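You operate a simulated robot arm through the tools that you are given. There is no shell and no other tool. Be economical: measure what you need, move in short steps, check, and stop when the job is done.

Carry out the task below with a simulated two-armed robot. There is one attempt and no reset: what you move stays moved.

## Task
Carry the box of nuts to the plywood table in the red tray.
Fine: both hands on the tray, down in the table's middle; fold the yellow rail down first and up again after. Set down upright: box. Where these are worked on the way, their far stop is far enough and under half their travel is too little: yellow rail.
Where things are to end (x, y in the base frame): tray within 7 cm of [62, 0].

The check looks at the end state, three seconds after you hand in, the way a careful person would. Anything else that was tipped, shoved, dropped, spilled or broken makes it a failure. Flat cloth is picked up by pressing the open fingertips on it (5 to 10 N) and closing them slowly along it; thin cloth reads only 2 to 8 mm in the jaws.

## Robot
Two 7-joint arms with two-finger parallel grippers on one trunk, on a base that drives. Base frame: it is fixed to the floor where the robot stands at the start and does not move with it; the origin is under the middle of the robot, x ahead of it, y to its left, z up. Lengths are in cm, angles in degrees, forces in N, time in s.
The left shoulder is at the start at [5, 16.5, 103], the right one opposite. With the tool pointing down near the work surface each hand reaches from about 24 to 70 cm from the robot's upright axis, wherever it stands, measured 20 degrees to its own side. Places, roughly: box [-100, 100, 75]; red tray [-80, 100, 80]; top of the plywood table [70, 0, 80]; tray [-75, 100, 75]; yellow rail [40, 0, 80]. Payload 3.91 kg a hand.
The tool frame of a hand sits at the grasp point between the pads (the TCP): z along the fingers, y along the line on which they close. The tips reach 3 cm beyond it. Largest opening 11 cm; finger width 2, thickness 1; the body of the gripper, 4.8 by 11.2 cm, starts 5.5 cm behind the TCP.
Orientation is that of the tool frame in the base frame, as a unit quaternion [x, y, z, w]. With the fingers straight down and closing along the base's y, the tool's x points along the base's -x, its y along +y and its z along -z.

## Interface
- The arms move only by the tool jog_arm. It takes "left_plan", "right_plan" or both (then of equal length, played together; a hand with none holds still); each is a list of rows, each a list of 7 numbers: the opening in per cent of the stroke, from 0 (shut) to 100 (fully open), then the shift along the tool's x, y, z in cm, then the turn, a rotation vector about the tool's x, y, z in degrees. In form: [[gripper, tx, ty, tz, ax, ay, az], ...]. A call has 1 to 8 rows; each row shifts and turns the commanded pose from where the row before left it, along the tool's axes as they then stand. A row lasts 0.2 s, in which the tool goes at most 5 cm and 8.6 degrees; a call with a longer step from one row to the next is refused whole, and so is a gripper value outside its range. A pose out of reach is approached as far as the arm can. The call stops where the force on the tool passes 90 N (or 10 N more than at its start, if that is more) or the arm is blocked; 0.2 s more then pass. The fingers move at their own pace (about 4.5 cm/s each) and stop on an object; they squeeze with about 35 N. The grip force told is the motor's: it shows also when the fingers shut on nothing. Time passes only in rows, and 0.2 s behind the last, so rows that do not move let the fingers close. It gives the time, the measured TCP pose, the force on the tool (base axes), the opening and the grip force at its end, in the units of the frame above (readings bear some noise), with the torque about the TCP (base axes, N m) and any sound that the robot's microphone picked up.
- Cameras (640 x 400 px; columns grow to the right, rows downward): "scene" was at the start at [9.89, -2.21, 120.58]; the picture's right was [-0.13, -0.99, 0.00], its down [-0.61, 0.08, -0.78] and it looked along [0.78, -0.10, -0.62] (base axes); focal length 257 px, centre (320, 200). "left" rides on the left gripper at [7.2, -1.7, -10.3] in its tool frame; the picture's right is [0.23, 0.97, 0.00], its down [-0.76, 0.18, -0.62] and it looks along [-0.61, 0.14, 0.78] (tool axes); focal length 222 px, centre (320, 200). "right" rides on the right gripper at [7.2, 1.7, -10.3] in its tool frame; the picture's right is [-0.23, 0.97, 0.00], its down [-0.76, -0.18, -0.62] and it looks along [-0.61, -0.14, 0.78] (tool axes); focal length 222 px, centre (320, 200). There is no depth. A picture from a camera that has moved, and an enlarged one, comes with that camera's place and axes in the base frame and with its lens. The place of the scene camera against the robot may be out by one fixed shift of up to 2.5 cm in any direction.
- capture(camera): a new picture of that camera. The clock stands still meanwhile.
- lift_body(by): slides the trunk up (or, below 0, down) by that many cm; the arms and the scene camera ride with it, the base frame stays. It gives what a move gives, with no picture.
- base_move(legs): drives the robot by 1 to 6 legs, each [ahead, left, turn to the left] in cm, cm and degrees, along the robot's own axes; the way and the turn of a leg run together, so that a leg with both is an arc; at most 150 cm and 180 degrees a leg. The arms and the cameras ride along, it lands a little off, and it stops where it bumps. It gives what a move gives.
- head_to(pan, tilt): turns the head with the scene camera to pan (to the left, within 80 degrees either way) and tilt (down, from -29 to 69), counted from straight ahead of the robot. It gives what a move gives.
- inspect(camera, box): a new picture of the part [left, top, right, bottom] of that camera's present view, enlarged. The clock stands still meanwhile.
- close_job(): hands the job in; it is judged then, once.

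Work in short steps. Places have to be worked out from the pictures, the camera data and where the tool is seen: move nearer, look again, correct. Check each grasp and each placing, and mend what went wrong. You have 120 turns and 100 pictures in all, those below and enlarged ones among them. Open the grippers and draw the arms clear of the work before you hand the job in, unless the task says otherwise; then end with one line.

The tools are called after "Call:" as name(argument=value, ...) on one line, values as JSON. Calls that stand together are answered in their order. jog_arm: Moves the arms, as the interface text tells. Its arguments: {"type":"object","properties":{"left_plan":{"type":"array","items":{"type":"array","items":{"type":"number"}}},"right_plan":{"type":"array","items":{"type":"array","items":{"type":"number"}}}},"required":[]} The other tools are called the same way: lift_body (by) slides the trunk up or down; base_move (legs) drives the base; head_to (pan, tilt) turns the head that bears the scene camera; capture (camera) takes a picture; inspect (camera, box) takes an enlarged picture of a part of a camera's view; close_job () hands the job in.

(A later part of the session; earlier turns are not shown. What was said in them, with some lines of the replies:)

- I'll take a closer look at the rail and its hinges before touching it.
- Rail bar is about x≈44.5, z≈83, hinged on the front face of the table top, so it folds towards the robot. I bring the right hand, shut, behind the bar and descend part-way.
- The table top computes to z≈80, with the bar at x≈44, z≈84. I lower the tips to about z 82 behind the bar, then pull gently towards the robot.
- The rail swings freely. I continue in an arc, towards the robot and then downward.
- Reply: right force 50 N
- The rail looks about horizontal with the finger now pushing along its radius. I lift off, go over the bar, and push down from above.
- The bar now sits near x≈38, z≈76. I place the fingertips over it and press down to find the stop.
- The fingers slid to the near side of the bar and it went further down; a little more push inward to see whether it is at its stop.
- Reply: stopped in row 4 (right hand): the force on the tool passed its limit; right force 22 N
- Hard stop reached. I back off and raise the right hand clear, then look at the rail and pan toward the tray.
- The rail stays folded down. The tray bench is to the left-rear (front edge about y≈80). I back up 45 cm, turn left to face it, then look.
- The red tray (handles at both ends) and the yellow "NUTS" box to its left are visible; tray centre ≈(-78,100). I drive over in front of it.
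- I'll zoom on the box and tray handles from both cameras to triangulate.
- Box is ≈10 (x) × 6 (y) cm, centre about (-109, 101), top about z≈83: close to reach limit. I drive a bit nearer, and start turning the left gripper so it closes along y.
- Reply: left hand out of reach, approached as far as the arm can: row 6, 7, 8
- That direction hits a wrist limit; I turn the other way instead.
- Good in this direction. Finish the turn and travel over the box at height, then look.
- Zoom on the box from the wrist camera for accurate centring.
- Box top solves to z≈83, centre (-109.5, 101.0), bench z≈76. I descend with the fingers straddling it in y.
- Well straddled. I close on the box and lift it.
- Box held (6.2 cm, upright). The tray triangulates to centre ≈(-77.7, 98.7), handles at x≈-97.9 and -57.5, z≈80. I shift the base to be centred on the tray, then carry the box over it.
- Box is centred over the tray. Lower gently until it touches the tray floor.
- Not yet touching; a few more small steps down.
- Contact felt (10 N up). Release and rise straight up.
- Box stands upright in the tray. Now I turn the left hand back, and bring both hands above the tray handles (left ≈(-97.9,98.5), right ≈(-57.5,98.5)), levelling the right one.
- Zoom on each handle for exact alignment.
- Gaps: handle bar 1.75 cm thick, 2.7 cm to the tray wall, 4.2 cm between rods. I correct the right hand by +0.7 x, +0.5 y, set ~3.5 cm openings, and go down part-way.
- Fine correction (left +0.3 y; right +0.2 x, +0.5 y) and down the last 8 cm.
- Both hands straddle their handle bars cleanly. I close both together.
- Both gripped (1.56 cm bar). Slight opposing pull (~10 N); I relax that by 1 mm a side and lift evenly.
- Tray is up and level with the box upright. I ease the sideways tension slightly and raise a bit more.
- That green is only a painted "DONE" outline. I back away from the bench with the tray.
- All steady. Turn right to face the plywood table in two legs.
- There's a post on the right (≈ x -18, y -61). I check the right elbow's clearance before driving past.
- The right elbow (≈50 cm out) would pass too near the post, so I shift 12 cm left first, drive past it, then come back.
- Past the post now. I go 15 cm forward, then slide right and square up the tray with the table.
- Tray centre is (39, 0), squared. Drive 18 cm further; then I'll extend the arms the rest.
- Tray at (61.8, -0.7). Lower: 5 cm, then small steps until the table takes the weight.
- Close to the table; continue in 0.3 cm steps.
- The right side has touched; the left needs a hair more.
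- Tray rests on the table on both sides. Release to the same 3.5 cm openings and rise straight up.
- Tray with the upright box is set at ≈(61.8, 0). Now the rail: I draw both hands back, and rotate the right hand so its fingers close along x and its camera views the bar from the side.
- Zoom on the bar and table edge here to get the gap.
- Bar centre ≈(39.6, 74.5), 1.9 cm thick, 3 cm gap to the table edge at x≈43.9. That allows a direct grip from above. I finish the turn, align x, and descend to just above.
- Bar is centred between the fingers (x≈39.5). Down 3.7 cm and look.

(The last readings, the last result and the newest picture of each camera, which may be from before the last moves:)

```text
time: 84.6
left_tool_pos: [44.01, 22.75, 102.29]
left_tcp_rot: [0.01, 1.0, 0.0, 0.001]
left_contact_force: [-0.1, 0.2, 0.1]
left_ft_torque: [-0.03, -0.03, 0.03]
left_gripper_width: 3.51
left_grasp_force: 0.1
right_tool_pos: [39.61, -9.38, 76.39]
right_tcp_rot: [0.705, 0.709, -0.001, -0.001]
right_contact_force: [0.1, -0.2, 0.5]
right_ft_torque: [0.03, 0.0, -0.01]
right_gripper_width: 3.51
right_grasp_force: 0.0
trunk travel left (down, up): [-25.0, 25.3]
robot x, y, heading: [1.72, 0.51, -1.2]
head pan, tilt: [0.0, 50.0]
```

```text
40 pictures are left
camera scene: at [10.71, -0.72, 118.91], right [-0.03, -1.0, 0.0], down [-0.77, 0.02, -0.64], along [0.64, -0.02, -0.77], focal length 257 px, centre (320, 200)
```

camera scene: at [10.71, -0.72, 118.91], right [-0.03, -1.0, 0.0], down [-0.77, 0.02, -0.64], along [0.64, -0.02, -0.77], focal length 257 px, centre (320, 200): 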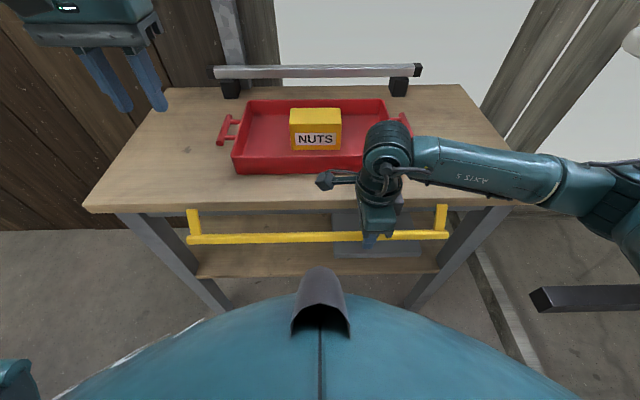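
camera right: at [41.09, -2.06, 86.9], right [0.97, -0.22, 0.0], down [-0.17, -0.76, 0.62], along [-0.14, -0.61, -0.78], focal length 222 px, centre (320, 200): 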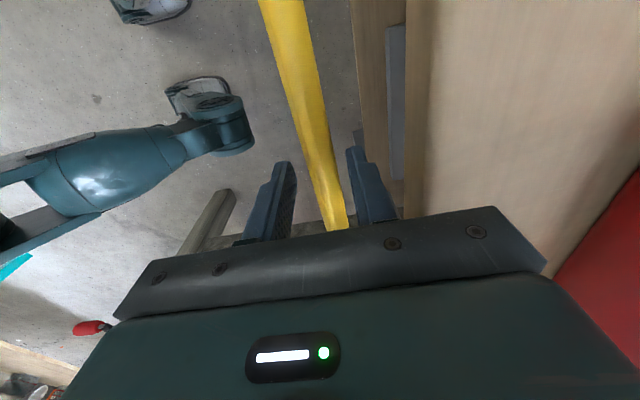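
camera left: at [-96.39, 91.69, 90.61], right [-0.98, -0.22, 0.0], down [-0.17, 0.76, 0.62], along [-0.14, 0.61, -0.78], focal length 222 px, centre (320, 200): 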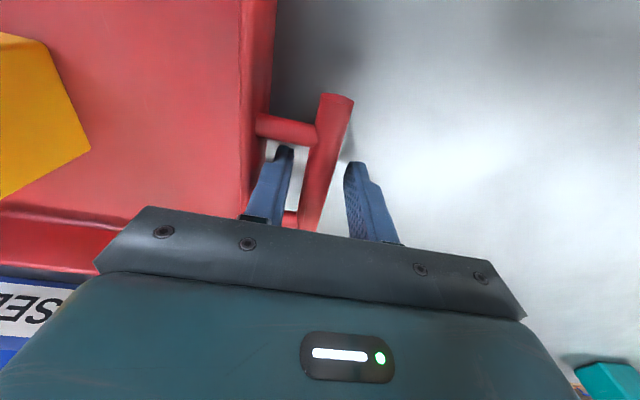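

Close on the bar and check the width.

Call:
jog_arm(right_plan=[[15, 0, 0, 0, 0, 0, 0], [0, 0, 0, 0, 0, 0, 0], [0, 0, 0, 0, 0, 0, 0], [0, 0, 0, 0, 0, 0, 0]])

```text
time: 85.6
left_tool_pos: [44.19, 22.89, 102.07]
left_tcp_rot: [0.011, 1.0, 0.0, 0.0]
left_contact_force: [-0.2, 0.5, -0.9]
left_ft_torque: [0.01, 0.0, 0.01]
left_gripper_width: 3.5
left_grasp_force: 0.0
right_tool_pos: [39.61, -9.45, 76.69]
right_tcp_rot: [0.706, 0.708, 0.0, 0.0]
right_contact_force: [10.0, 0.5, -0.8]
right_ft_torque: [-0.07, 0.19, -0.67]
right_gripper_width: 2.34
right_grasp_force: 44.6
trunk travel left (down, up): [-25.0, 25.3]
robot x, y, heading: [1.77, 0.29, -1.5]
head pan, tilt: [0.0, 50.0]
```

Gripped (2.34 cm). I follow the hinge arc upwards in small steps and watch the force.

Call:
jog_arm(right_plan=[[0, 0, -0.4, -0.55, 0, 0, 0], [0, 0, -0.34, -0.6, 0, 0, 0], [0, 0, -0.25, -0.65, 0, 0, 0], [0, 0, -0.17, -0.67, 0, 0, 0], [0, 0, 0, 0, 0, 0, 0]])

Call:
capture(camera="scene")

Call:
capture(camera="right")

```text
time: 86.8
left_tool_pos: [43.96, 22.68, 102.39]
left_tcp_rot: [0.011, 1.0, 0.0, 0.0]
left_contact_force: [-1.3, 0.0, -0.3]
left_ft_torque: [-0.04, 0.0, 0.03]
left_gripper_width: 3.52
left_grasp_force: 0.1
right_tool_pos: [38.27, -9.37, 79.15]
right_tcp_rot: [0.705, 0.709, 0.0, -0.002]
right_contact_force: [-0.6, 0.7, -0.2]
right_ft_torque: [0.01, 0.02, 0.0]
right_gripper_width: 0.01
right_grasp_force: 37.5
trunk travel left (down, up): [-25.0, 25.3]
robot x, y, heading: [1.89, 0.24, -1.7]
head pan, tilt: [0.0, 50.0]
```

```text
39 pictures are left
camera scene: at [10.71, -0.72, 118.91], right [-0.03, -1.0, 0.0], down [-0.77, 0.02, -0.64], along [0.64, -0.02, -0.77], focal length 257 px, centre (320, 200)
```

scene: 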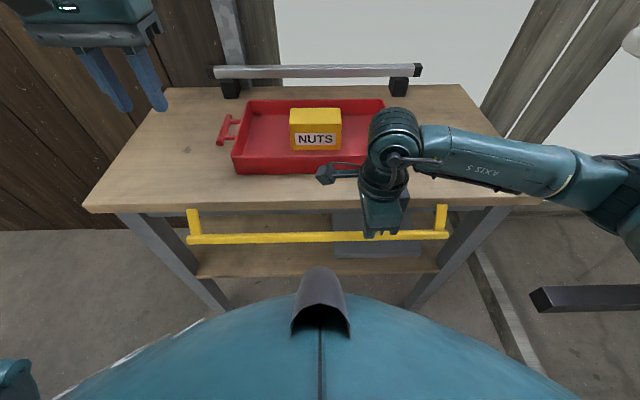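

```text
38 pictures are left
camera right: at [39.94, -2.07, 89.47], right [0.98, -0.22, 0.0], down [-0.17, -0.76, 0.62], along [-0.14, -0.61, -0.78], focal length 222 px, centre (320, 200)
```

right: 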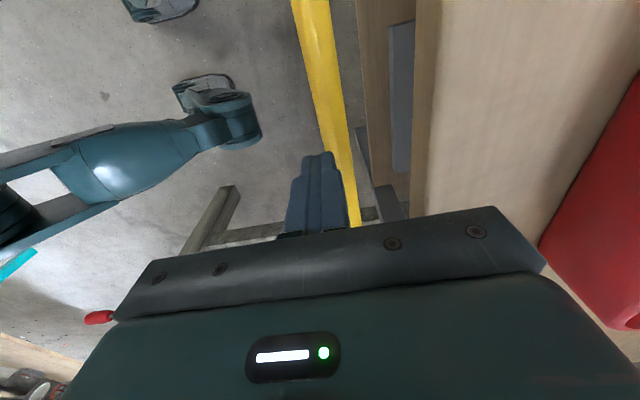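

The tips were too shallow and slipped off; the bar is lower (≈ z 72). I'll tilt the hand 25° so its body stays clear of the table edge and reach deeper.

Call:
jog_arm(right_plan=[[34, 0, 0, -2, 0, 0, 0], [34, 0, 0, 0, -8.3, 0, 0], [34, 0, 0, 0, -8.3, 0, 0], [34, 0, 0, 0, -8.4, 0, 0], [34, 0, -2.69, 1.34, 0, 0, 0], [34, 0, 0, 0, 0, 0, 0]])

Call:
capture(camera="right")

```text
time: 88.2
left_tool_pos: [44.08, 22.64, 102.27]
left_tcp_rot: [0.01, 1.0, 0.0, 0.0]
left_contact_force: [0.7, 1.0, -0.5]
left_ft_torque: [0.01, 0.0, -0.01]
left_gripper_width: 3.53
left_grasp_force: 0.0
right_tool_pos: [36.72, -9.57, 78.62]
right_tcp_rot: [0.689, 0.692, 0.154, 0.152]
right_contact_force: [1.3, -0.1, 0.1]
right_ft_torque: [-0.02, 0.01, -0.03]
right_gripper_width: 3.76
right_grasp_force: 0.0
trunk travel left (down, up): [-25.0, 25.3]
robot x, y, heading: [2.05, 0.76, -1.4]
head pan, tilt: [0.0, 50.0]
```

```text
37 pictures are left
camera right: at [33.68, -2.24, 88.69], right [0.88, -0.22, 0.41], down [-0.42, -0.76, 0.49], along [0.2, -0.61, -0.77], focal length 222 px, centre (320, 200)
```

right: 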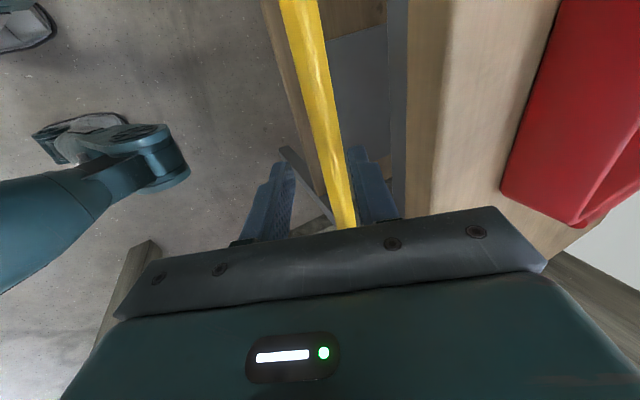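

Two views put the bar at (39.5, 72.9). I advance 5.2 cm along the fingers, then look.

Call:
jog_arm(right_plan=[[34, 0, 0.15, 1.5, 0, 0, 0], [34, 0, 0, 1.5, 0, 0, 0], [34, 0, 0, 1.2, 0, 0, 0], [34, 0, 0, 1, 0, 0, 0], [34, 0, 0, 0, 0, 0, 0]])

Call:
capture(camera="right")

```text
time: 89.4
left_tool_pos: [43.95, 22.8, 102.23]
left_tcp_rot: [0.01, 1.0, 0.0, 0.0]
left_contact_force: [-0.3, -0.5, -0.3]
left_ft_torque: [0.03, 0.04, 0.01]
left_gripper_width: 3.51
left_grasp_force: 0.1
right_tool_pos: [38.88, -9.55, 73.96]
right_tcp_rot: [0.689, 0.692, 0.153, 0.153]
right_contact_force: [1.1, -0.2, 0.9]
right_ft_torque: [0.02, 0.0, -0.03]
right_gripper_width: 3.81
right_grasp_force: 1.0
trunk travel left (down, up): [-25.0, 25.3]
robot x, y, heading: [1.97, 0.84, -1.7]
head pan, tilt: [0.0, 50.0]
```

```text
36 pictures are left
camera right: at [35.92, -2.2, 84.01], right [0.88, -0.22, 0.41], down [-0.42, -0.76, 0.49], along [0.2, -0.61, -0.77], focal length 222 px, centre (320, 200)
```

right: 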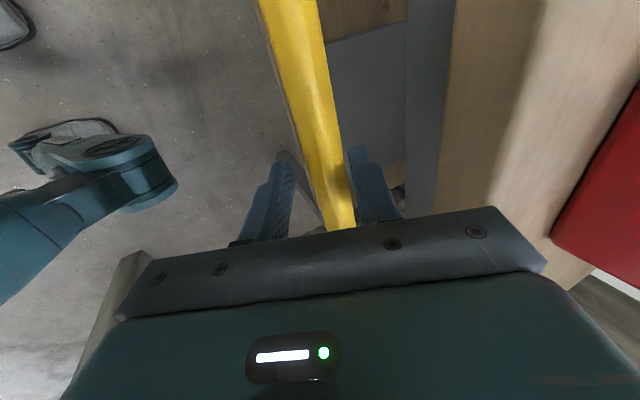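

The bar lies between the fingers. Close and check.

Call:
jog_arm(right_plan=[[18, 0, 0, 0, 0, 0, 0], [0, 0, 0, 0, 0, 0, 0], [0, 0, 0, 0, 0, 0, 0], [0, 0, 0, 0, 0, 0, 0]])

Call:
capture(camera="right")

```text
time: 90.4
left_tool_pos: [44.01, 22.8, 102.21]
left_tcp_rot: [0.01, 1.0, 0.0, 0.0]
left_contact_force: [-0.2, 0.7, -0.2]
left_ft_torque: [-0.01, 0.0, 0.0]
left_gripper_width: 3.51
left_grasp_force: 0.1
right_tool_pos: [39.28, -9.47, 74.38]
right_tcp_rot: [0.689, 0.689, 0.159, 0.157]
right_contact_force: [20.3, -2.6, 25.7]
right_ft_torque: [0.06, -0.25, -1.04]
right_gripper_width: 2.37
right_grasp_force: 44.6
trunk travel left (down, up): [-25.0, 25.3]
robot x, y, heading: [1.49, 0.67, -1.7]
head pan, tilt: [0.0, 50.0]
```

```text
35 pictures are left
camera right: at [36.18, -2.21, 84.37], right [0.88, -0.23, 0.42], down [-0.43, -0.76, 0.48], along [0.21, -0.6, -0.77], focal length 222 px, centre (320, 200)
```

right: 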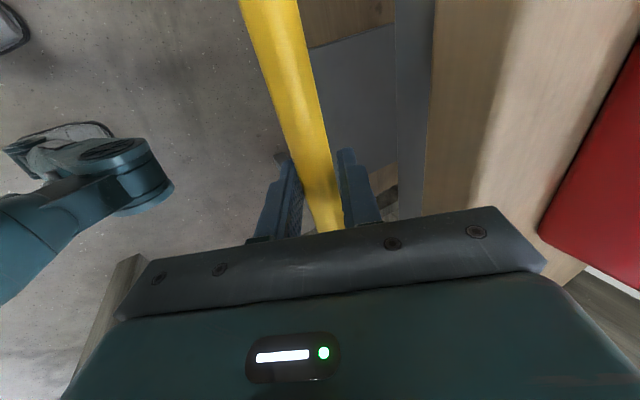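

Firm grip around the bar's middle. I follow the arc in half-steps.

Call:
jog_arm(right_plan=[[0, 0, -0.21, -0.69, 0, 0, 0], [0, 0, -0.21, -0.69, 0, 0, 0], [0, 0, -0.04, -0.76, 0, 0, 0], [0, 0, -0.03, -0.77, 0, 0, 0], [0, 0, 0, 0, 0, 0, 0]])

Call:
capture(camera="right")

```text
time: 91.6
left_tool_pos: [44.13, 22.68, 102.1]
left_tcp_rot: [0.011, 1.0, 0.001, -0.001]
left_contact_force: [0.0, -0.3, -0.5]
left_ft_torque: [0.0, 0.01, 0.03]
left_gripper_width: 3.55
left_grasp_force: 0.0
right_tool_pos: [37.68, -9.55, 76.38]
right_tcp_rot: [0.69, 0.689, 0.158, 0.158]
right_contact_force: [39.5, -14.0, 10.4]
right_ft_torque: [-0.11, 0.04, 0.23]
right_gripper_width: 1.76
right_grasp_force: 44.7
trunk travel left (down, up): [-25.0, 25.3]
robot x, y, heading: [1.65, 0.43, -1.6]
head pan, tilt: [0.0, 50.0]
```

```text
34 pictures are left
camera right: at [34.72, -2.16, 86.53], right [0.88, -0.23, 0.42], down [-0.43, -0.76, 0.48], along [0.21, -0.61, -0.77], focal length 222 px, centre (320, 200)
```

right: 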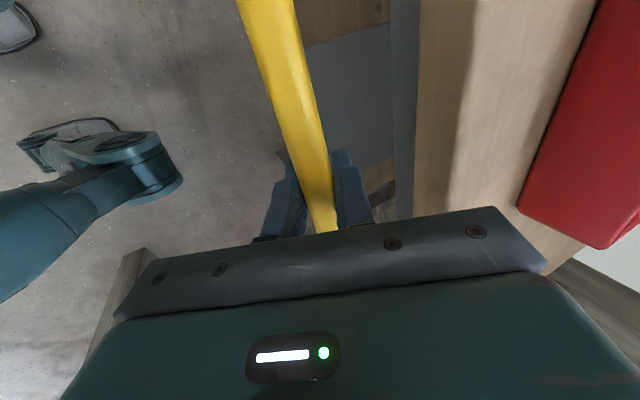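

The pinch is creeping toward the tips. Better: a flatter hand (≈65° tilt) so the lower finger carries the bar up directly. I release, withdraw along the fingers, and back the base 18 cm for room.

Call:
jog_arm(right_plan=[[34, 0, 0, 0, 0, 0, 0], [34, 0, 0, 0, 0, 0, 0], [34, 0, 0, 0, 0, 0, 0], [34, 0, 0, -2, 0, 0, 0], [34, 0, 0, -3, 0, 0, 0], [34, 0, 0, -4, 0, 0, 0], [34, 0, 0, 0, 0, 0, 0]])

Call:
base_move(legs=[[-18, 0, 1.4]])

Call:
capture(camera="scene")

```text
time: 93.2
left_tool_pos: [44.03, 22.73, 102.12]
left_tcp_rot: [0.011, 1.0, 0.0, -0.001]
left_contact_force: [0.1, 1.3, -0.7]
left_ft_torque: [-0.02, 0.01, -0.02]
left_gripper_width: 3.52
left_grasp_force: 0.0
right_tool_pos: [33.25, -9.54, 84.58]
right_tcp_rot: [0.689, 0.692, 0.153, 0.152]
right_contact_force: [-0.1, 0.1, 0.2]
right_ft_torque: [-0.01, 0.01, 0.0]
right_gripper_width: 3.72
right_grasp_force: 0.0
trunk travel left (down, up): [-25.0, 25.3]
robot x, y, heading: [1.78, 0.72, -1.6]
head pan, tilt: [0.0, 50.0]
```

```text
time: 94.7
left_tool_pos: [25.27, 24.08, 102.25]
left_tcp_rot: [-0.002, 1.0, 0.0, 0.0]
left_contact_force: [-0.6, -0.6, 0.3]
left_ft_torque: [0.04, -0.01, -0.02]
left_gripper_width: 3.52
left_grasp_force: 0.0
right_tool_pos: [15.49, -8.45, 84.52]
right_tcp_rot: [0.681, 0.7, 0.154, 0.15]
right_contact_force: [0.6, -0.3, -0.3]
right_ft_torque: [0.04, -0.01, 0.0]
right_gripper_width: 3.76
right_grasp_force: 0.1
trunk travel left (down, up): [-25.0, 25.3]
robot x, y, heading: [-16.69, 0.92, -0.3]
head pan, tilt: [0.0, 50.0]
```

```text
33 pictures are left
camera scene: at [-7.47, -0.19, 118.92], right [0.0, -1.0, 0.0], down [-0.77, 0.0, -0.64], along [0.64, 0.0, -0.77], focal length 257 px, centre (320, 200)
```

scene: 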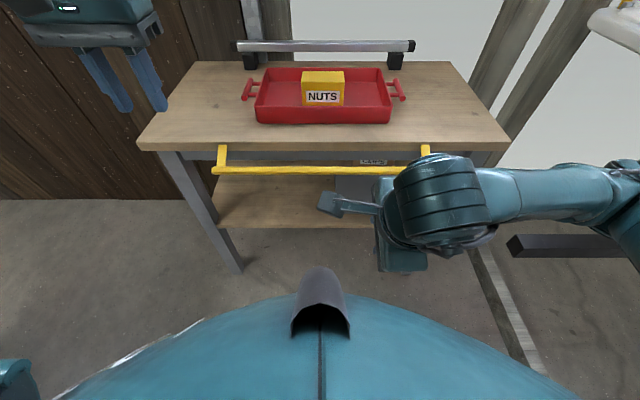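

Tilt the hand 40° more (to ~65°) and bring it forward in front of the bar.

Call:
jog_arm(right_plan=[[34, 0, 2, 1, -8, 0, 0], [34, 0, 2, 1.5, -8, 0, 0], [34, 0, 1.5, 2, -8, 0, 0], [34, 0, 1, 2, -8, 0, 0], [34, 0, 0, 2, -8, 0, 0], [34, 0, 0, 0, 0, 0, 0]])

Call:
capture(camera="right")

Call:
capture(camera="scene")

```text
time: 96.1
left_tool_pos: [25.31, 24.04, 102.15]
left_tcp_rot: [-0.003, 1.0, 0.0, 0.0]
left_contact_force: [0.2, 0.0, -0.6]
left_ft_torque: [-0.02, 0.01, -0.02]
left_gripper_width: 3.51
left_grasp_force: 0.2
right_tool_pos: [26.49, -8.17, 82.07]
right_tcp_rot: [0.588, 0.605, 0.385, 0.374]
right_contact_force: [0.0, -0.3, 0.8]
right_ft_torque: [0.0, 0.04, -0.03]
right_gripper_width: 3.75
right_grasp_force: 0.1
trunk travel left (down, up): [-25.0, 25.3]
robot x, y, heading: [-16.74, 1.11, 0.1]
head pan, tilt: [0.0, 50.0]
```

```text
32 pictures are left
camera right: at [17.47, -1.06, 88.13], right [0.42, -0.22, 0.88], down [-0.62, -0.78, 0.1], along [0.67, -0.59, -0.46], focal length 222 px, centre (320, 200)
```

right: 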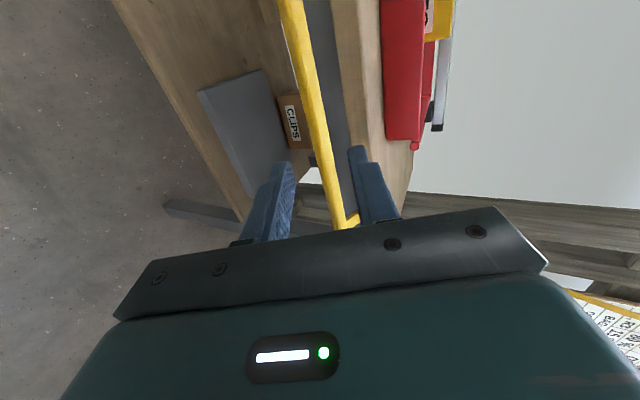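

```text
31 pictures are left
camera scene: at [-7.45, -0.18, 118.91], right [0.0, -1.0, 0.0], down [-0.77, 0.0, -0.64], along [0.64, 0.0, -0.77], focal length 257 px, centre (320, 200)
```

scene: 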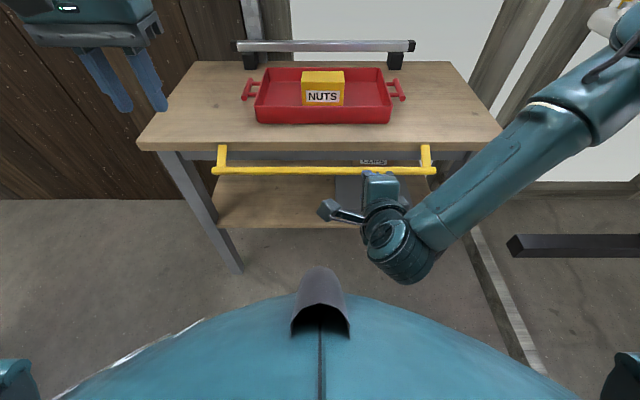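

Measure the bar in this view.

Call:
inspect(camera="right", box=[260, 60, 420, 160])

Call:
inspect(camera="scene", box=[280, 120, 440, 220])

```text
4.00 times, centred on (340, 110) of right
camera zoom: at [17.47, -1.06, 88.13], right [0.42, -0.22, 0.88], down [-0.62, -0.78, 0.1], along [0.67, -0.59, -0.46], focal length 888 px, centre (240, 560)
```

zoom: 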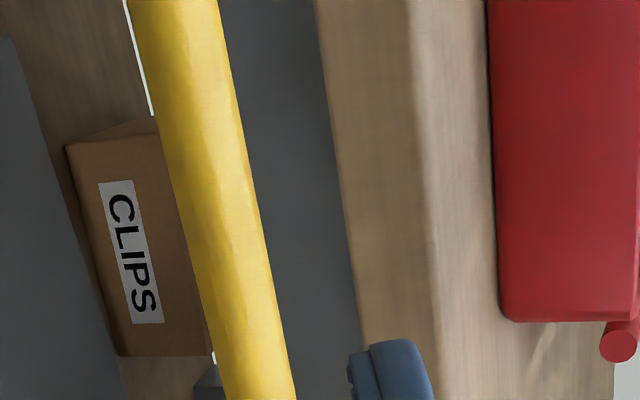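

```text
4.00 times, centred on (360, 170) of scene
camera zoom: at [-7.45, -0.18, 118.91], right [0.0, -1.0, 0.0], down [-0.77, 0.0, -0.64], along [0.64, 0.0, -0.77], focal length 1029 px, centre (160, 320)
```

zoom: 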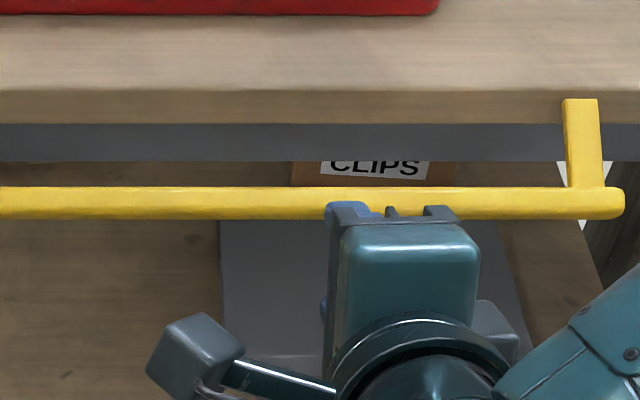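

The bar held its new position, ≈(38.4, 76). I approach along the fingers 9 cm and recheck centring.

Call:
jog_arm(right_plan=[[34, 0, -0.4, 3, 0, 0, 0], [34, 0, 0, 3, 0, 0, 0], [34, 0, 0, 2.5, 0, 0, 0], [34, 0, 0, 0, 0, 0, 0]])

Call:
capture(camera="right")

```text
time: 97.1
left_tool_pos: [25.31, 24.08, 102.3]
left_tcp_rot: [-0.002, 1.0, 0.0, 0.0]
left_contact_force: [0.2, 0.6, 0.3]
left_ft_torque: [0.01, 0.04, 0.01]
left_gripper_width: 3.52
left_grasp_force: 0.0
right_tool_pos: [34.07, -7.83, 78.09]
right_tcp_rot: [0.588, 0.605, 0.385, 0.373]
right_contact_force: [-0.2, -0.4, 0.0]
right_ft_torque: [0.0, 0.02, -0.01]
right_gripper_width: 3.76
right_grasp_force: 0.0
trunk travel left (down, up): [-25.0, 25.3]
robot x, y, heading: [-16.7, 0.91, -0.1]
head pan, tilt: [0.0, 50.0]
```

```text
28 pictures are left
camera right: at [25.21, -0.8, 84.08], right [0.42, -0.21, 0.88], down [-0.62, -0.78, 0.1], along [0.67, -0.59, -0.46], focal length 222 px, centre (320, 200)
```

right: 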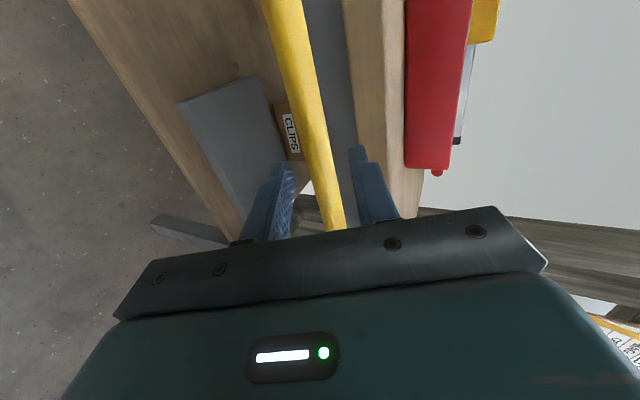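

Centred. Advance 4 cm and close the fingers loosely round the bar, then lift along the arc.

Call:
jog_arm(right_plan=[[34, 0, -0.1, 2, 0, 0, 0], [34, 0, 0, 2.2, 0, 0, 0], [28, 0, 0, 0, 0, 0, 0], [28, 0, 0, 0, 0, 0, 0]])

Call:
capture(camera="right")

```text
time: 98.1
left_tool_pos: [25.28, 24.01, 102.16]
left_tcp_rot: [-0.002, 1.0, 0.0, 0.0]
left_contact_force: [-0.2, -0.1, 0.3]
left_ft_torque: [0.02, 0.0, 0.03]
left_gripper_width: 3.55
left_grasp_force: 0.0
right_tool_pos: [37.83, -7.64, 76.53]
right_tcp_rot: [0.589, 0.605, 0.383, 0.374]
right_contact_force: [0.5, -0.6, -0.3]
right_ft_torque: [0.04, -0.04, -0.01]
right_gripper_width: 3.09
right_grasp_force: 0.1
trunk travel left (down, up): [-25.0, 25.3]
robot x, y, heading: [-16.32, 0.94, -0.1]
head pan, tilt: [0.0, 50.0]
```

```text
27 pictures are left
camera right: at [28.95, -0.42, 82.44], right [0.42, -0.21, 0.88], down [-0.62, -0.78, 0.11], along [0.66, -0.59, -0.46], focal length 222 px, centre (320, 200)
```

right: 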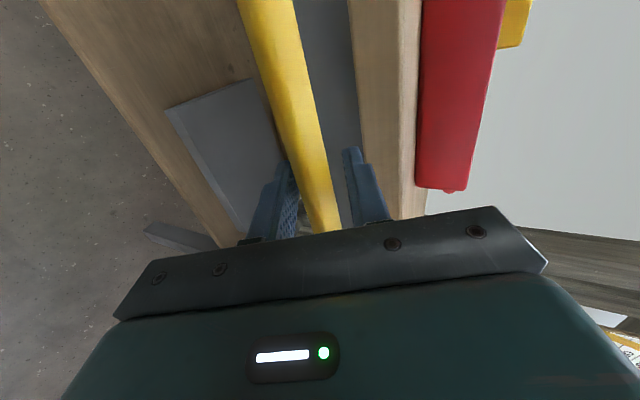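

Caged. Lift straight up about 2.5 cm and look.

Call:
jog_arm(right_plan=[[28, 0, 0.72, -0.34, 0, 0, 0], [28, 0, 0.72, -0.34, 0, 0, 0], [28, 0, 0.72, -0.34, 0, 0, 0], [28, 0, 0.72, -0.34, 0, 0, 0], [28, 0, 0, 0, 0, 0, 0]])

Call:
capture(camera="right")

Call:
capture(camera="scene")

```text
time: 99.3
left_tool_pos: [25.41, 24.0, 102.26]
left_tcp_rot: [-0.003, 1.0, 0.0, 0.0]
left_contact_force: [-0.4, -0.5, -0.3]
left_ft_torque: [0.01, 0.04, 0.04]
left_gripper_width: 3.51
left_grasp_force: 0.0
right_tool_pos: [38.04, -7.96, 79.83]
right_tcp_rot: [0.586, 0.602, 0.388, 0.378]
right_contact_force: [0.3, 0.8, -0.5]
right_ft_torque: [-0.01, -0.01, -0.02]
right_gripper_width: 3.22
right_grasp_force: 1.1
trunk travel left (down, up): [-25.0, 25.3]
robot x, y, heading: [-16.41, 0.91, 0.1]
head pan, tilt: [0.0, 50.0]
```

```text
26 pictures are left
camera right: at [29.12, -0.86, 85.71], right [0.41, -0.22, 0.89], down [-0.62, -0.78, 0.1], along [0.67, -0.59, -0.45], focal length 222 px, centre (320, 200)
```

right: 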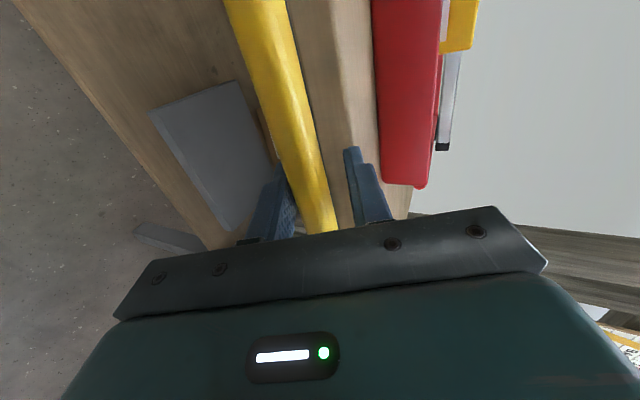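

```text
25 pictures are left
camera scene: at [-7.37, -0.21, 118.93], right [0.0, -1.0, 0.0], down [-0.77, 0.0, -0.64], along [0.64, 0.0, -0.77], focal length 257 px, centre (320, 200)
```

scene: 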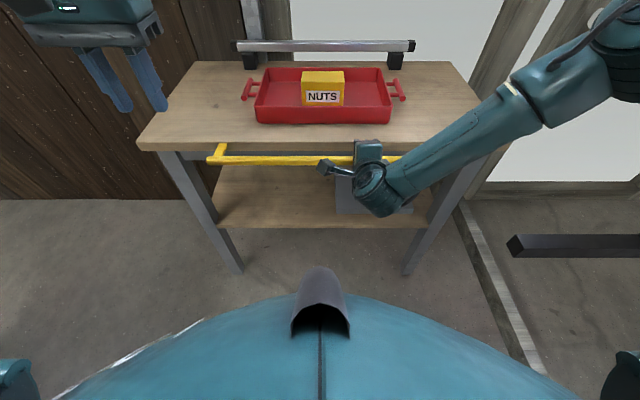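

It works. Continue up and gradually forward.

Call:
jog_arm(right_plan=[[28, 0, 0.77, -0.25, 0, 0, 0], [28, 0, 0.85, -0.07, 0, 0, 0], [28, 0, 0.87, 0.09, 0, 0, 0], [28, 0, 0.89, 0.25, 0, 0, 0], [28, 0, 0, 0, 0, 0, 0]])

Call:
capture(camera="right")

Call:
capture(camera="scene")

```text
time: 100.5
left_tool_pos: [25.28, 24.12, 102.17]
left_tcp_rot: [-0.003, 1.0, 0.0, 0.0]
left_contact_force: [-0.1, -0.7, 0.4]
left_ft_torque: [-0.02, 0.0, 0.01]
left_gripper_width: 3.52
left_grasp_force: 0.1
right_tool_pos: [39.15, -7.93, 82.53]
right_tcp_rot: [0.588, 0.606, 0.385, 0.373]
right_contact_force: [-4.6, -0.5, -4.7]
right_ft_torque: [0.09, 0.08, -0.02]
right_gripper_width: 3.37
right_grasp_force: 3.0
trunk travel left (down, up): [-25.0, 25.3]
robot x, y, heading: [-16.38, 0.87, -0.4]
head pan, tilt: [0.0, 50.0]
```

```text
24 pictures are left
camera right: at [30.26, -0.73, 88.47], right [0.42, -0.21, 0.88], down [-0.62, -0.78, 0.1], along [0.67, -0.59, -0.46], focal length 222 px, centre (320, 200)
```

right: 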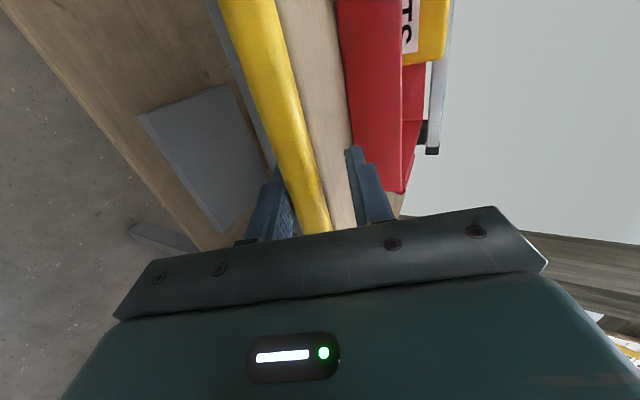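

```text
23 pictures are left
camera scene: at [-7.44, -0.2, 118.91], right [0.0, -1.0, 0.0], down [-0.77, 0.0, -0.64], along [0.64, 0.0, -0.77], focal length 257 px, centre (320, 200)
```

scene: 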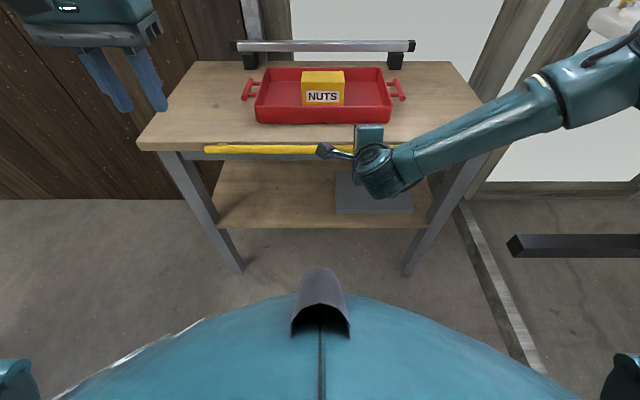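

Nearly halfway beyond horizontal; continue forward-up.

Call:
jog_arm(right_plan=[[28, 0, 0.88, 0.47, 0, 0, 0], [28, 0, 0.83, 0.6, 0, 0, 0], [28, 0, 0.78, 0.74, 0, 0, 0], [28, 0, 0.6, 0.82, 0, 0, 0], [28, 0, 0, 0, 0, 0, 0]])

Call:
capture(camera="right")

Call:
capture(camera="scene")

```text
time: 101.7
left_tool_pos: [25.34, 24.03, 102.15]
left_tcp_rot: [-0.003, 1.0, -0.001, 0.0]
left_contact_force: [0.3, 1.4, -0.9]
left_ft_torque: [-0.03, -0.01, -0.03]
left_gripper_width: 3.51
left_grasp_force: 0.0
right_tool_pos: [42.94, -7.76, 84.32]
right_tcp_rot: [0.588, 0.606, 0.386, 0.373]
right_contact_force: [-0.4, -0.5, -2.3]
right_ft_torque: [0.0, -0.03, 0.0]
right_gripper_width: 3.21
right_grasp_force: 1.8
trunk travel left (down, up): [-25.0, 25.3]
robot x, y, heading: [-16.5, 1.17, -0.3]
head pan, tilt: [0.0, 50.0]
```

```text
22 pictures are left
camera right: at [34.01, -0.62, 90.14], right [0.42, -0.21, 0.88], down [-0.62, -0.78, 0.1], along [0.67, -0.59, -0.46], focal length 222 px, centre (320, 200)
```

right: 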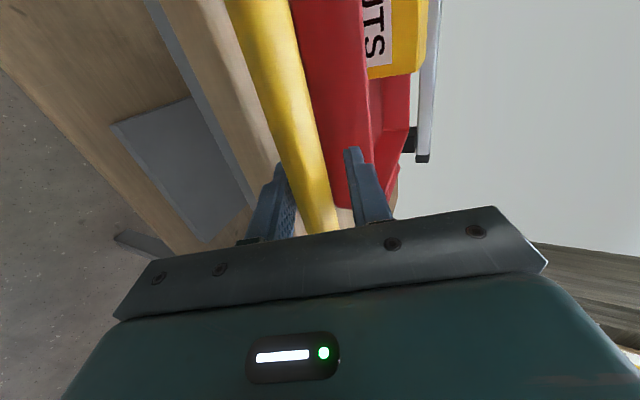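

```text
21 pictures are left
camera scene: at [-7.43, -0.2, 118.91], right [0.0, -1.0, 0.0], down [-0.77, 0.0, -0.64], along [0.64, 0.0, -0.77], focal length 257 px, centre (320, 200)
```

scene: 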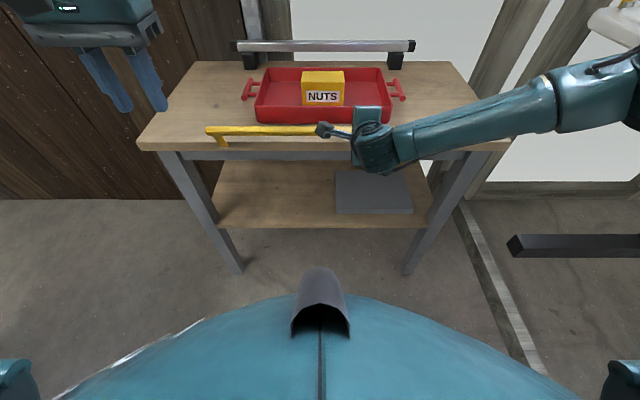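

Close to upright. I pinch the bar and push gently forward to find the upright stop.

Call:
jog_arm(right_plan=[[15, 0, 0, 0, 0, 0, 0], [0, 0, 0, 0, 0, 0, 0], [0, 0, 0, 0, 0, 0, 0], [0, 0, 0.26, 0.43, 0, 0, 0], [0, 0, 0.24, 0.44, 0, 0, 0], [0, 0, 0.21, 0.45, 0, 0, 0], [0, 0, 0, 0, 0, 0, 0]])

Call:
capture(camera="scene")

```text
time: 103.3
left_tool_pos: [25.3, 23.96, 102.16]
left_tcp_rot: [-0.003, 1.0, 0.001, -0.001]
left_contact_force: [0.6, 0.1, -0.9]
left_ft_torque: [-0.02, 0.03, 0.0]
left_gripper_width: 3.51
left_grasp_force: 0.0
right_tool_pos: [44.49, -7.73, 84.34]
right_tcp_rot: [0.589, 0.605, 0.384, 0.374]
right_contact_force: [-2.7, -0.4, -14.6]
right_ft_torque: [0.67, -0.12, -0.82]
right_gripper_width: 2.35
right_grasp_force: 45.1
trunk travel left (down, up): [-25.0, 25.3]
robot x, y, heading: [-16.39, 0.94, 0.1]
head pan, tilt: [0.0, 50.0]
```

```text
20 pictures are left
camera scene: at [-7.33, -0.22, 118.89], right [0.0, -1.0, 0.0], down [-0.77, 0.0, -0.64], along [0.64, 0.0, -0.77], focal length 257 px, centre (320, 200)
```

scene: 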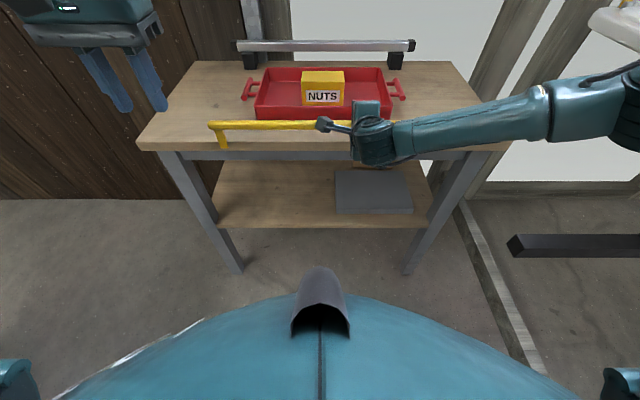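

Low force still (mostly vertical). Another small forward push.

Call:
jog_arm(right_plan=[[0, 0, 0.12, 0.38, 0, 0, 0], [0, 0, 0.12, 0.38, 0, 0, 0], [0, 0, 0.12, 0.38, 0, 0, 0], [0, 0, 0, 0, 0, 0, 0]])

Call:
capture(camera="scene")

```text
time: 104.3
left_tool_pos: [25.26, 23.99, 102.43]
left_tcp_rot: [-0.003, 1.0, 0.001, 0.001]
left_contact_force: [0.3, 0.0, -0.4]
left_ft_torque: [0.0, 0.0, -0.02]
left_gripper_width: 3.51
left_grasp_force: 0.1
right_tool_pos: [45.23, -7.53, 83.98]
right_tcp_rot: [0.588, 0.608, 0.384, 0.37]
right_contact_force: [-38.3, -8.5, -12.2]
right_ft_torque: [0.9, -0.59, -0.12]
right_gripper_width: 2.33
right_grasp_force: 44.8
trunk travel left (down, up): [-25.0, 25.3]
robot x, y, heading: [-16.19, 0.64, -0.0]
head pan, tilt: [0.0, 50.0]
```

```text
19 pictures are left
camera scene: at [-7.66, -0.29, 118.93], right [0.0, -1.0, 0.0], down [-0.76, 0.0, -0.64], along [0.64, 0.0, -0.76], focal length 257 px, centre (320, 200)
```

scene: 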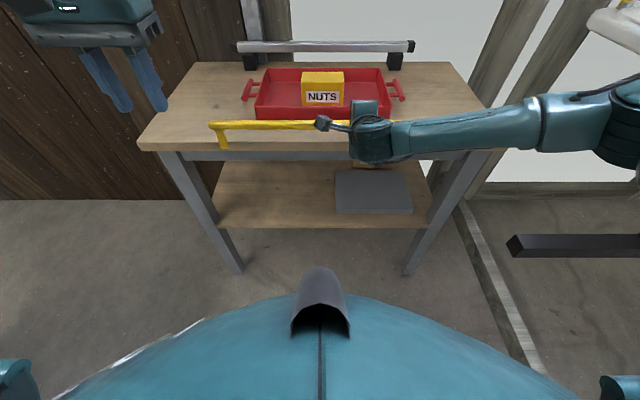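

Firm upright stop (38 N). Release and withdraw along the finger axis.

Call:
jog_arm(right_plan=[[34, 0, 0, -0.2, 0, 0, 0], [36, 0, 0, 0, 0, 0, 0], [36, 0, 0, 0, 0, 0, 0], [36, 0, 0, -2, 0, 0, 0], [36, 0, 0, -3, 0, 0, 0], [36, 0, 0, -4, 0, 0, 0], [36, 0, 0, -4, 0, 0, 0], [36, 0, 0, 0, 0, 0, 0]])

Call:
capture(camera="scene")

Call:
capture(camera="right")

```text
time: 106.1
left_tool_pos: [25.32, 23.94, 102.28]
left_tcp_rot: [-0.003, 1.0, 0.001, 0.0]
left_contact_force: [-0.5, 0.3, 0.8]
left_ft_torque: [0.02, 0.0, 0.04]
left_gripper_width: 3.52
left_grasp_force: 0.1
right_tool_pos: [33.69, -8.08, 89.52]
right_tcp_rot: [0.588, 0.605, 0.385, 0.374]
right_contact_force: [0.8, 0.1, 0.4]
right_ft_torque: [-0.02, 0.02, -0.01]
right_gripper_width: 3.95
right_grasp_force: 0.0
trunk travel left (down, up): [-25.0, 25.3]
robot x, y, heading: [-16.72, 0.85, -0.2]
head pan, tilt: [0.0, 50.0]
```

```text
18 pictures are left
camera scene: at [-7.45, -0.19, 118.91], right [0.0, -1.0, 0.0], down [-0.77, 0.0, -0.64], along [0.64, 0.0, -0.77], focal length 257 px, centre (320, 200)
```

scene: 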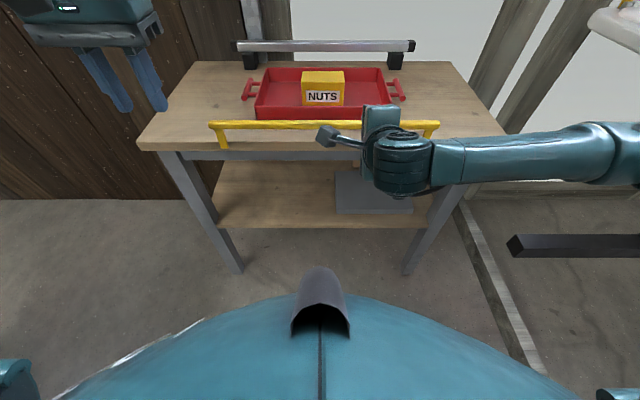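

```text
17 pictures are left
camera right: at [24.77, -0.91, 95.46], right [0.42, -0.21, 0.88], down [-0.62, -0.78, 0.1], along [0.67, -0.59, -0.46], focal length 222 px, centre (320, 200)
```

right: 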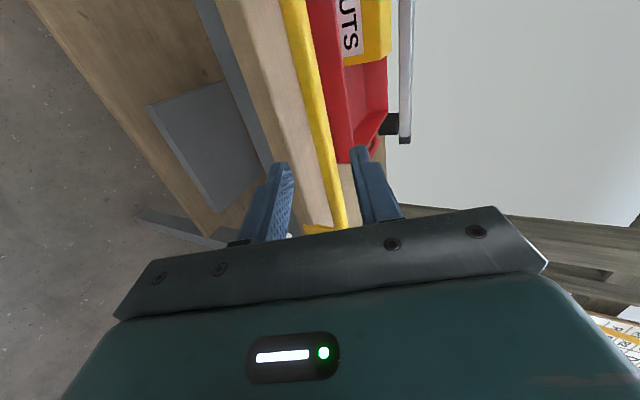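

Rail is up and stays. I lift the right hand away, open both grippers and back off a little, then verify.

Call:
jog_arm(left_plan=[[60, 0, 0, 0, 0, 0, 0], [100, 0, 0, 0, 0, 0, 0], [100, 0, 0, 0, 0, 0, 0], [100, 0, 0, 0, 0, 0, 0], [100, 0, 0, 0, 0, 0, 0], [100, 0, 0, 0, 0, 0, 0], [100, 0, 0, 0, 0, 0, 0]], right_plan=[[60, 0, 0, -4, 0, 0, 0], [100, 0, 2, -2, 8, 0, 0], [100, 0, 2, -2, 8, 0, 0], [100, 0, 1, -3, 8, 0, 0], [100, 0, 0, -3, 8, 0, 0], [100, 0, 0, -3, 8, 0, 0], [100, 0, 0, 0, 0, 0, 0]])

Call:
base_move(legs=[[-8, 0, 0]])

Call:
capture(camera="scene")

```text
time: 107.7
left_tool_pos: [25.35, 23.98, 102.11]
left_tcp_rot: [-0.003, 1.0, 0.0, 0.0]
left_contact_force: [0.2, -0.1, -0.2]
left_ft_torque: [0.0, 0.02, 0.0]
left_gripper_width: 11.0
left_grasp_force: 0.1
right_tool_pos: [23.19, -8.24, 104.4]
right_tcp_rot: [0.68, 0.701, 0.154, 0.15]
right_contact_force: [-0.1, -0.5, -0.5]
right_ft_torque: [0.04, -0.01, 0.04]
right_gripper_width: 11.02
right_grasp_force: 0.1
trunk travel left (down, up): [-25.0, 25.3]
robot x, y, heading: [-16.42, 0.92, -0.1]
head pan, tilt: [0.0, 50.0]
```

```text
time: 108.8
left_tool_pos: [17.07, 24.15, 102.22]
left_tcp_rot: [-0.002, 1.0, 0.0, 0.0]
left_contact_force: [-0.8, 0.1, -0.3]
left_ft_torque: [-0.01, -0.01, -0.02]
left_gripper_width: 11.02
left_grasp_force: 0.0
right_tool_pos: [15.09, -8.34, 104.44]
right_tcp_rot: [0.68, 0.701, 0.155, 0.15]
right_contact_force: [0.3, -0.8, 0.4]
right_ft_torque: [0.0, 0.03, 0.02]
right_gripper_width: 11.01
right_grasp_force: 0.1
trunk travel left (down, up): [-25.0, 25.3]
robot x, y, heading: [-24.63, 0.7, -0.0]
head pan, tilt: [0.0, 50.0]
```

```text
16 pictures are left
camera scene: at [-15.54, -0.17, 118.92], right [0.0, -1.0, 0.0], down [-0.77, 0.0, -0.64], along [0.64, 0.0, -0.77], focal length 257 px, centre (320, 200)
```

scene: 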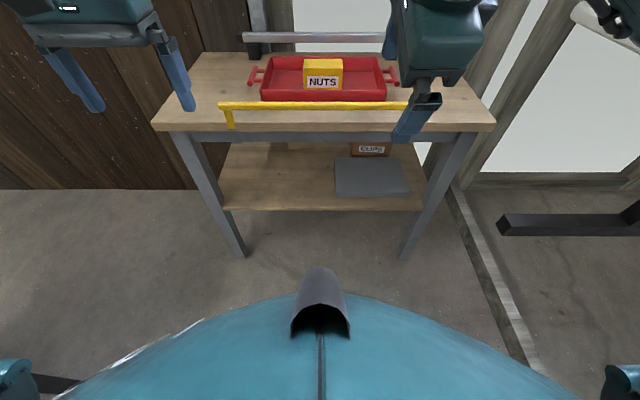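

Final zoomed check of rail, tray and box.

Call:
inspect(camera="scene", box=[200, 40, 424, 180])

```text
2.86 times, centred on (312, 110) of scene
camera zoom: at [-15.54, -0.17, 118.92], right [0.0, -1.0, 0.0], down [-0.77, 0.0, -0.64], along [0.64, 0.0, -0.77], focal length 735 px, centre (343, 457)
```

zoom: 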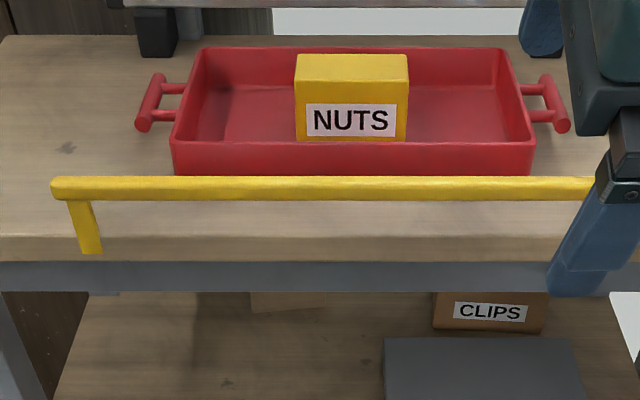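

The rail is up and the tray stands flat in the table's middle with the box upright in it. The grippers are open and clear, so I hand in.

Call:
close_job()

```text
The job is handed in.
```

The box of nuts stands upright in the red tray, set down with both hands at about (61.8, 0) on the plywood table. The yellow rail was folded down to its stop beforehand and is back up against its upright stop.
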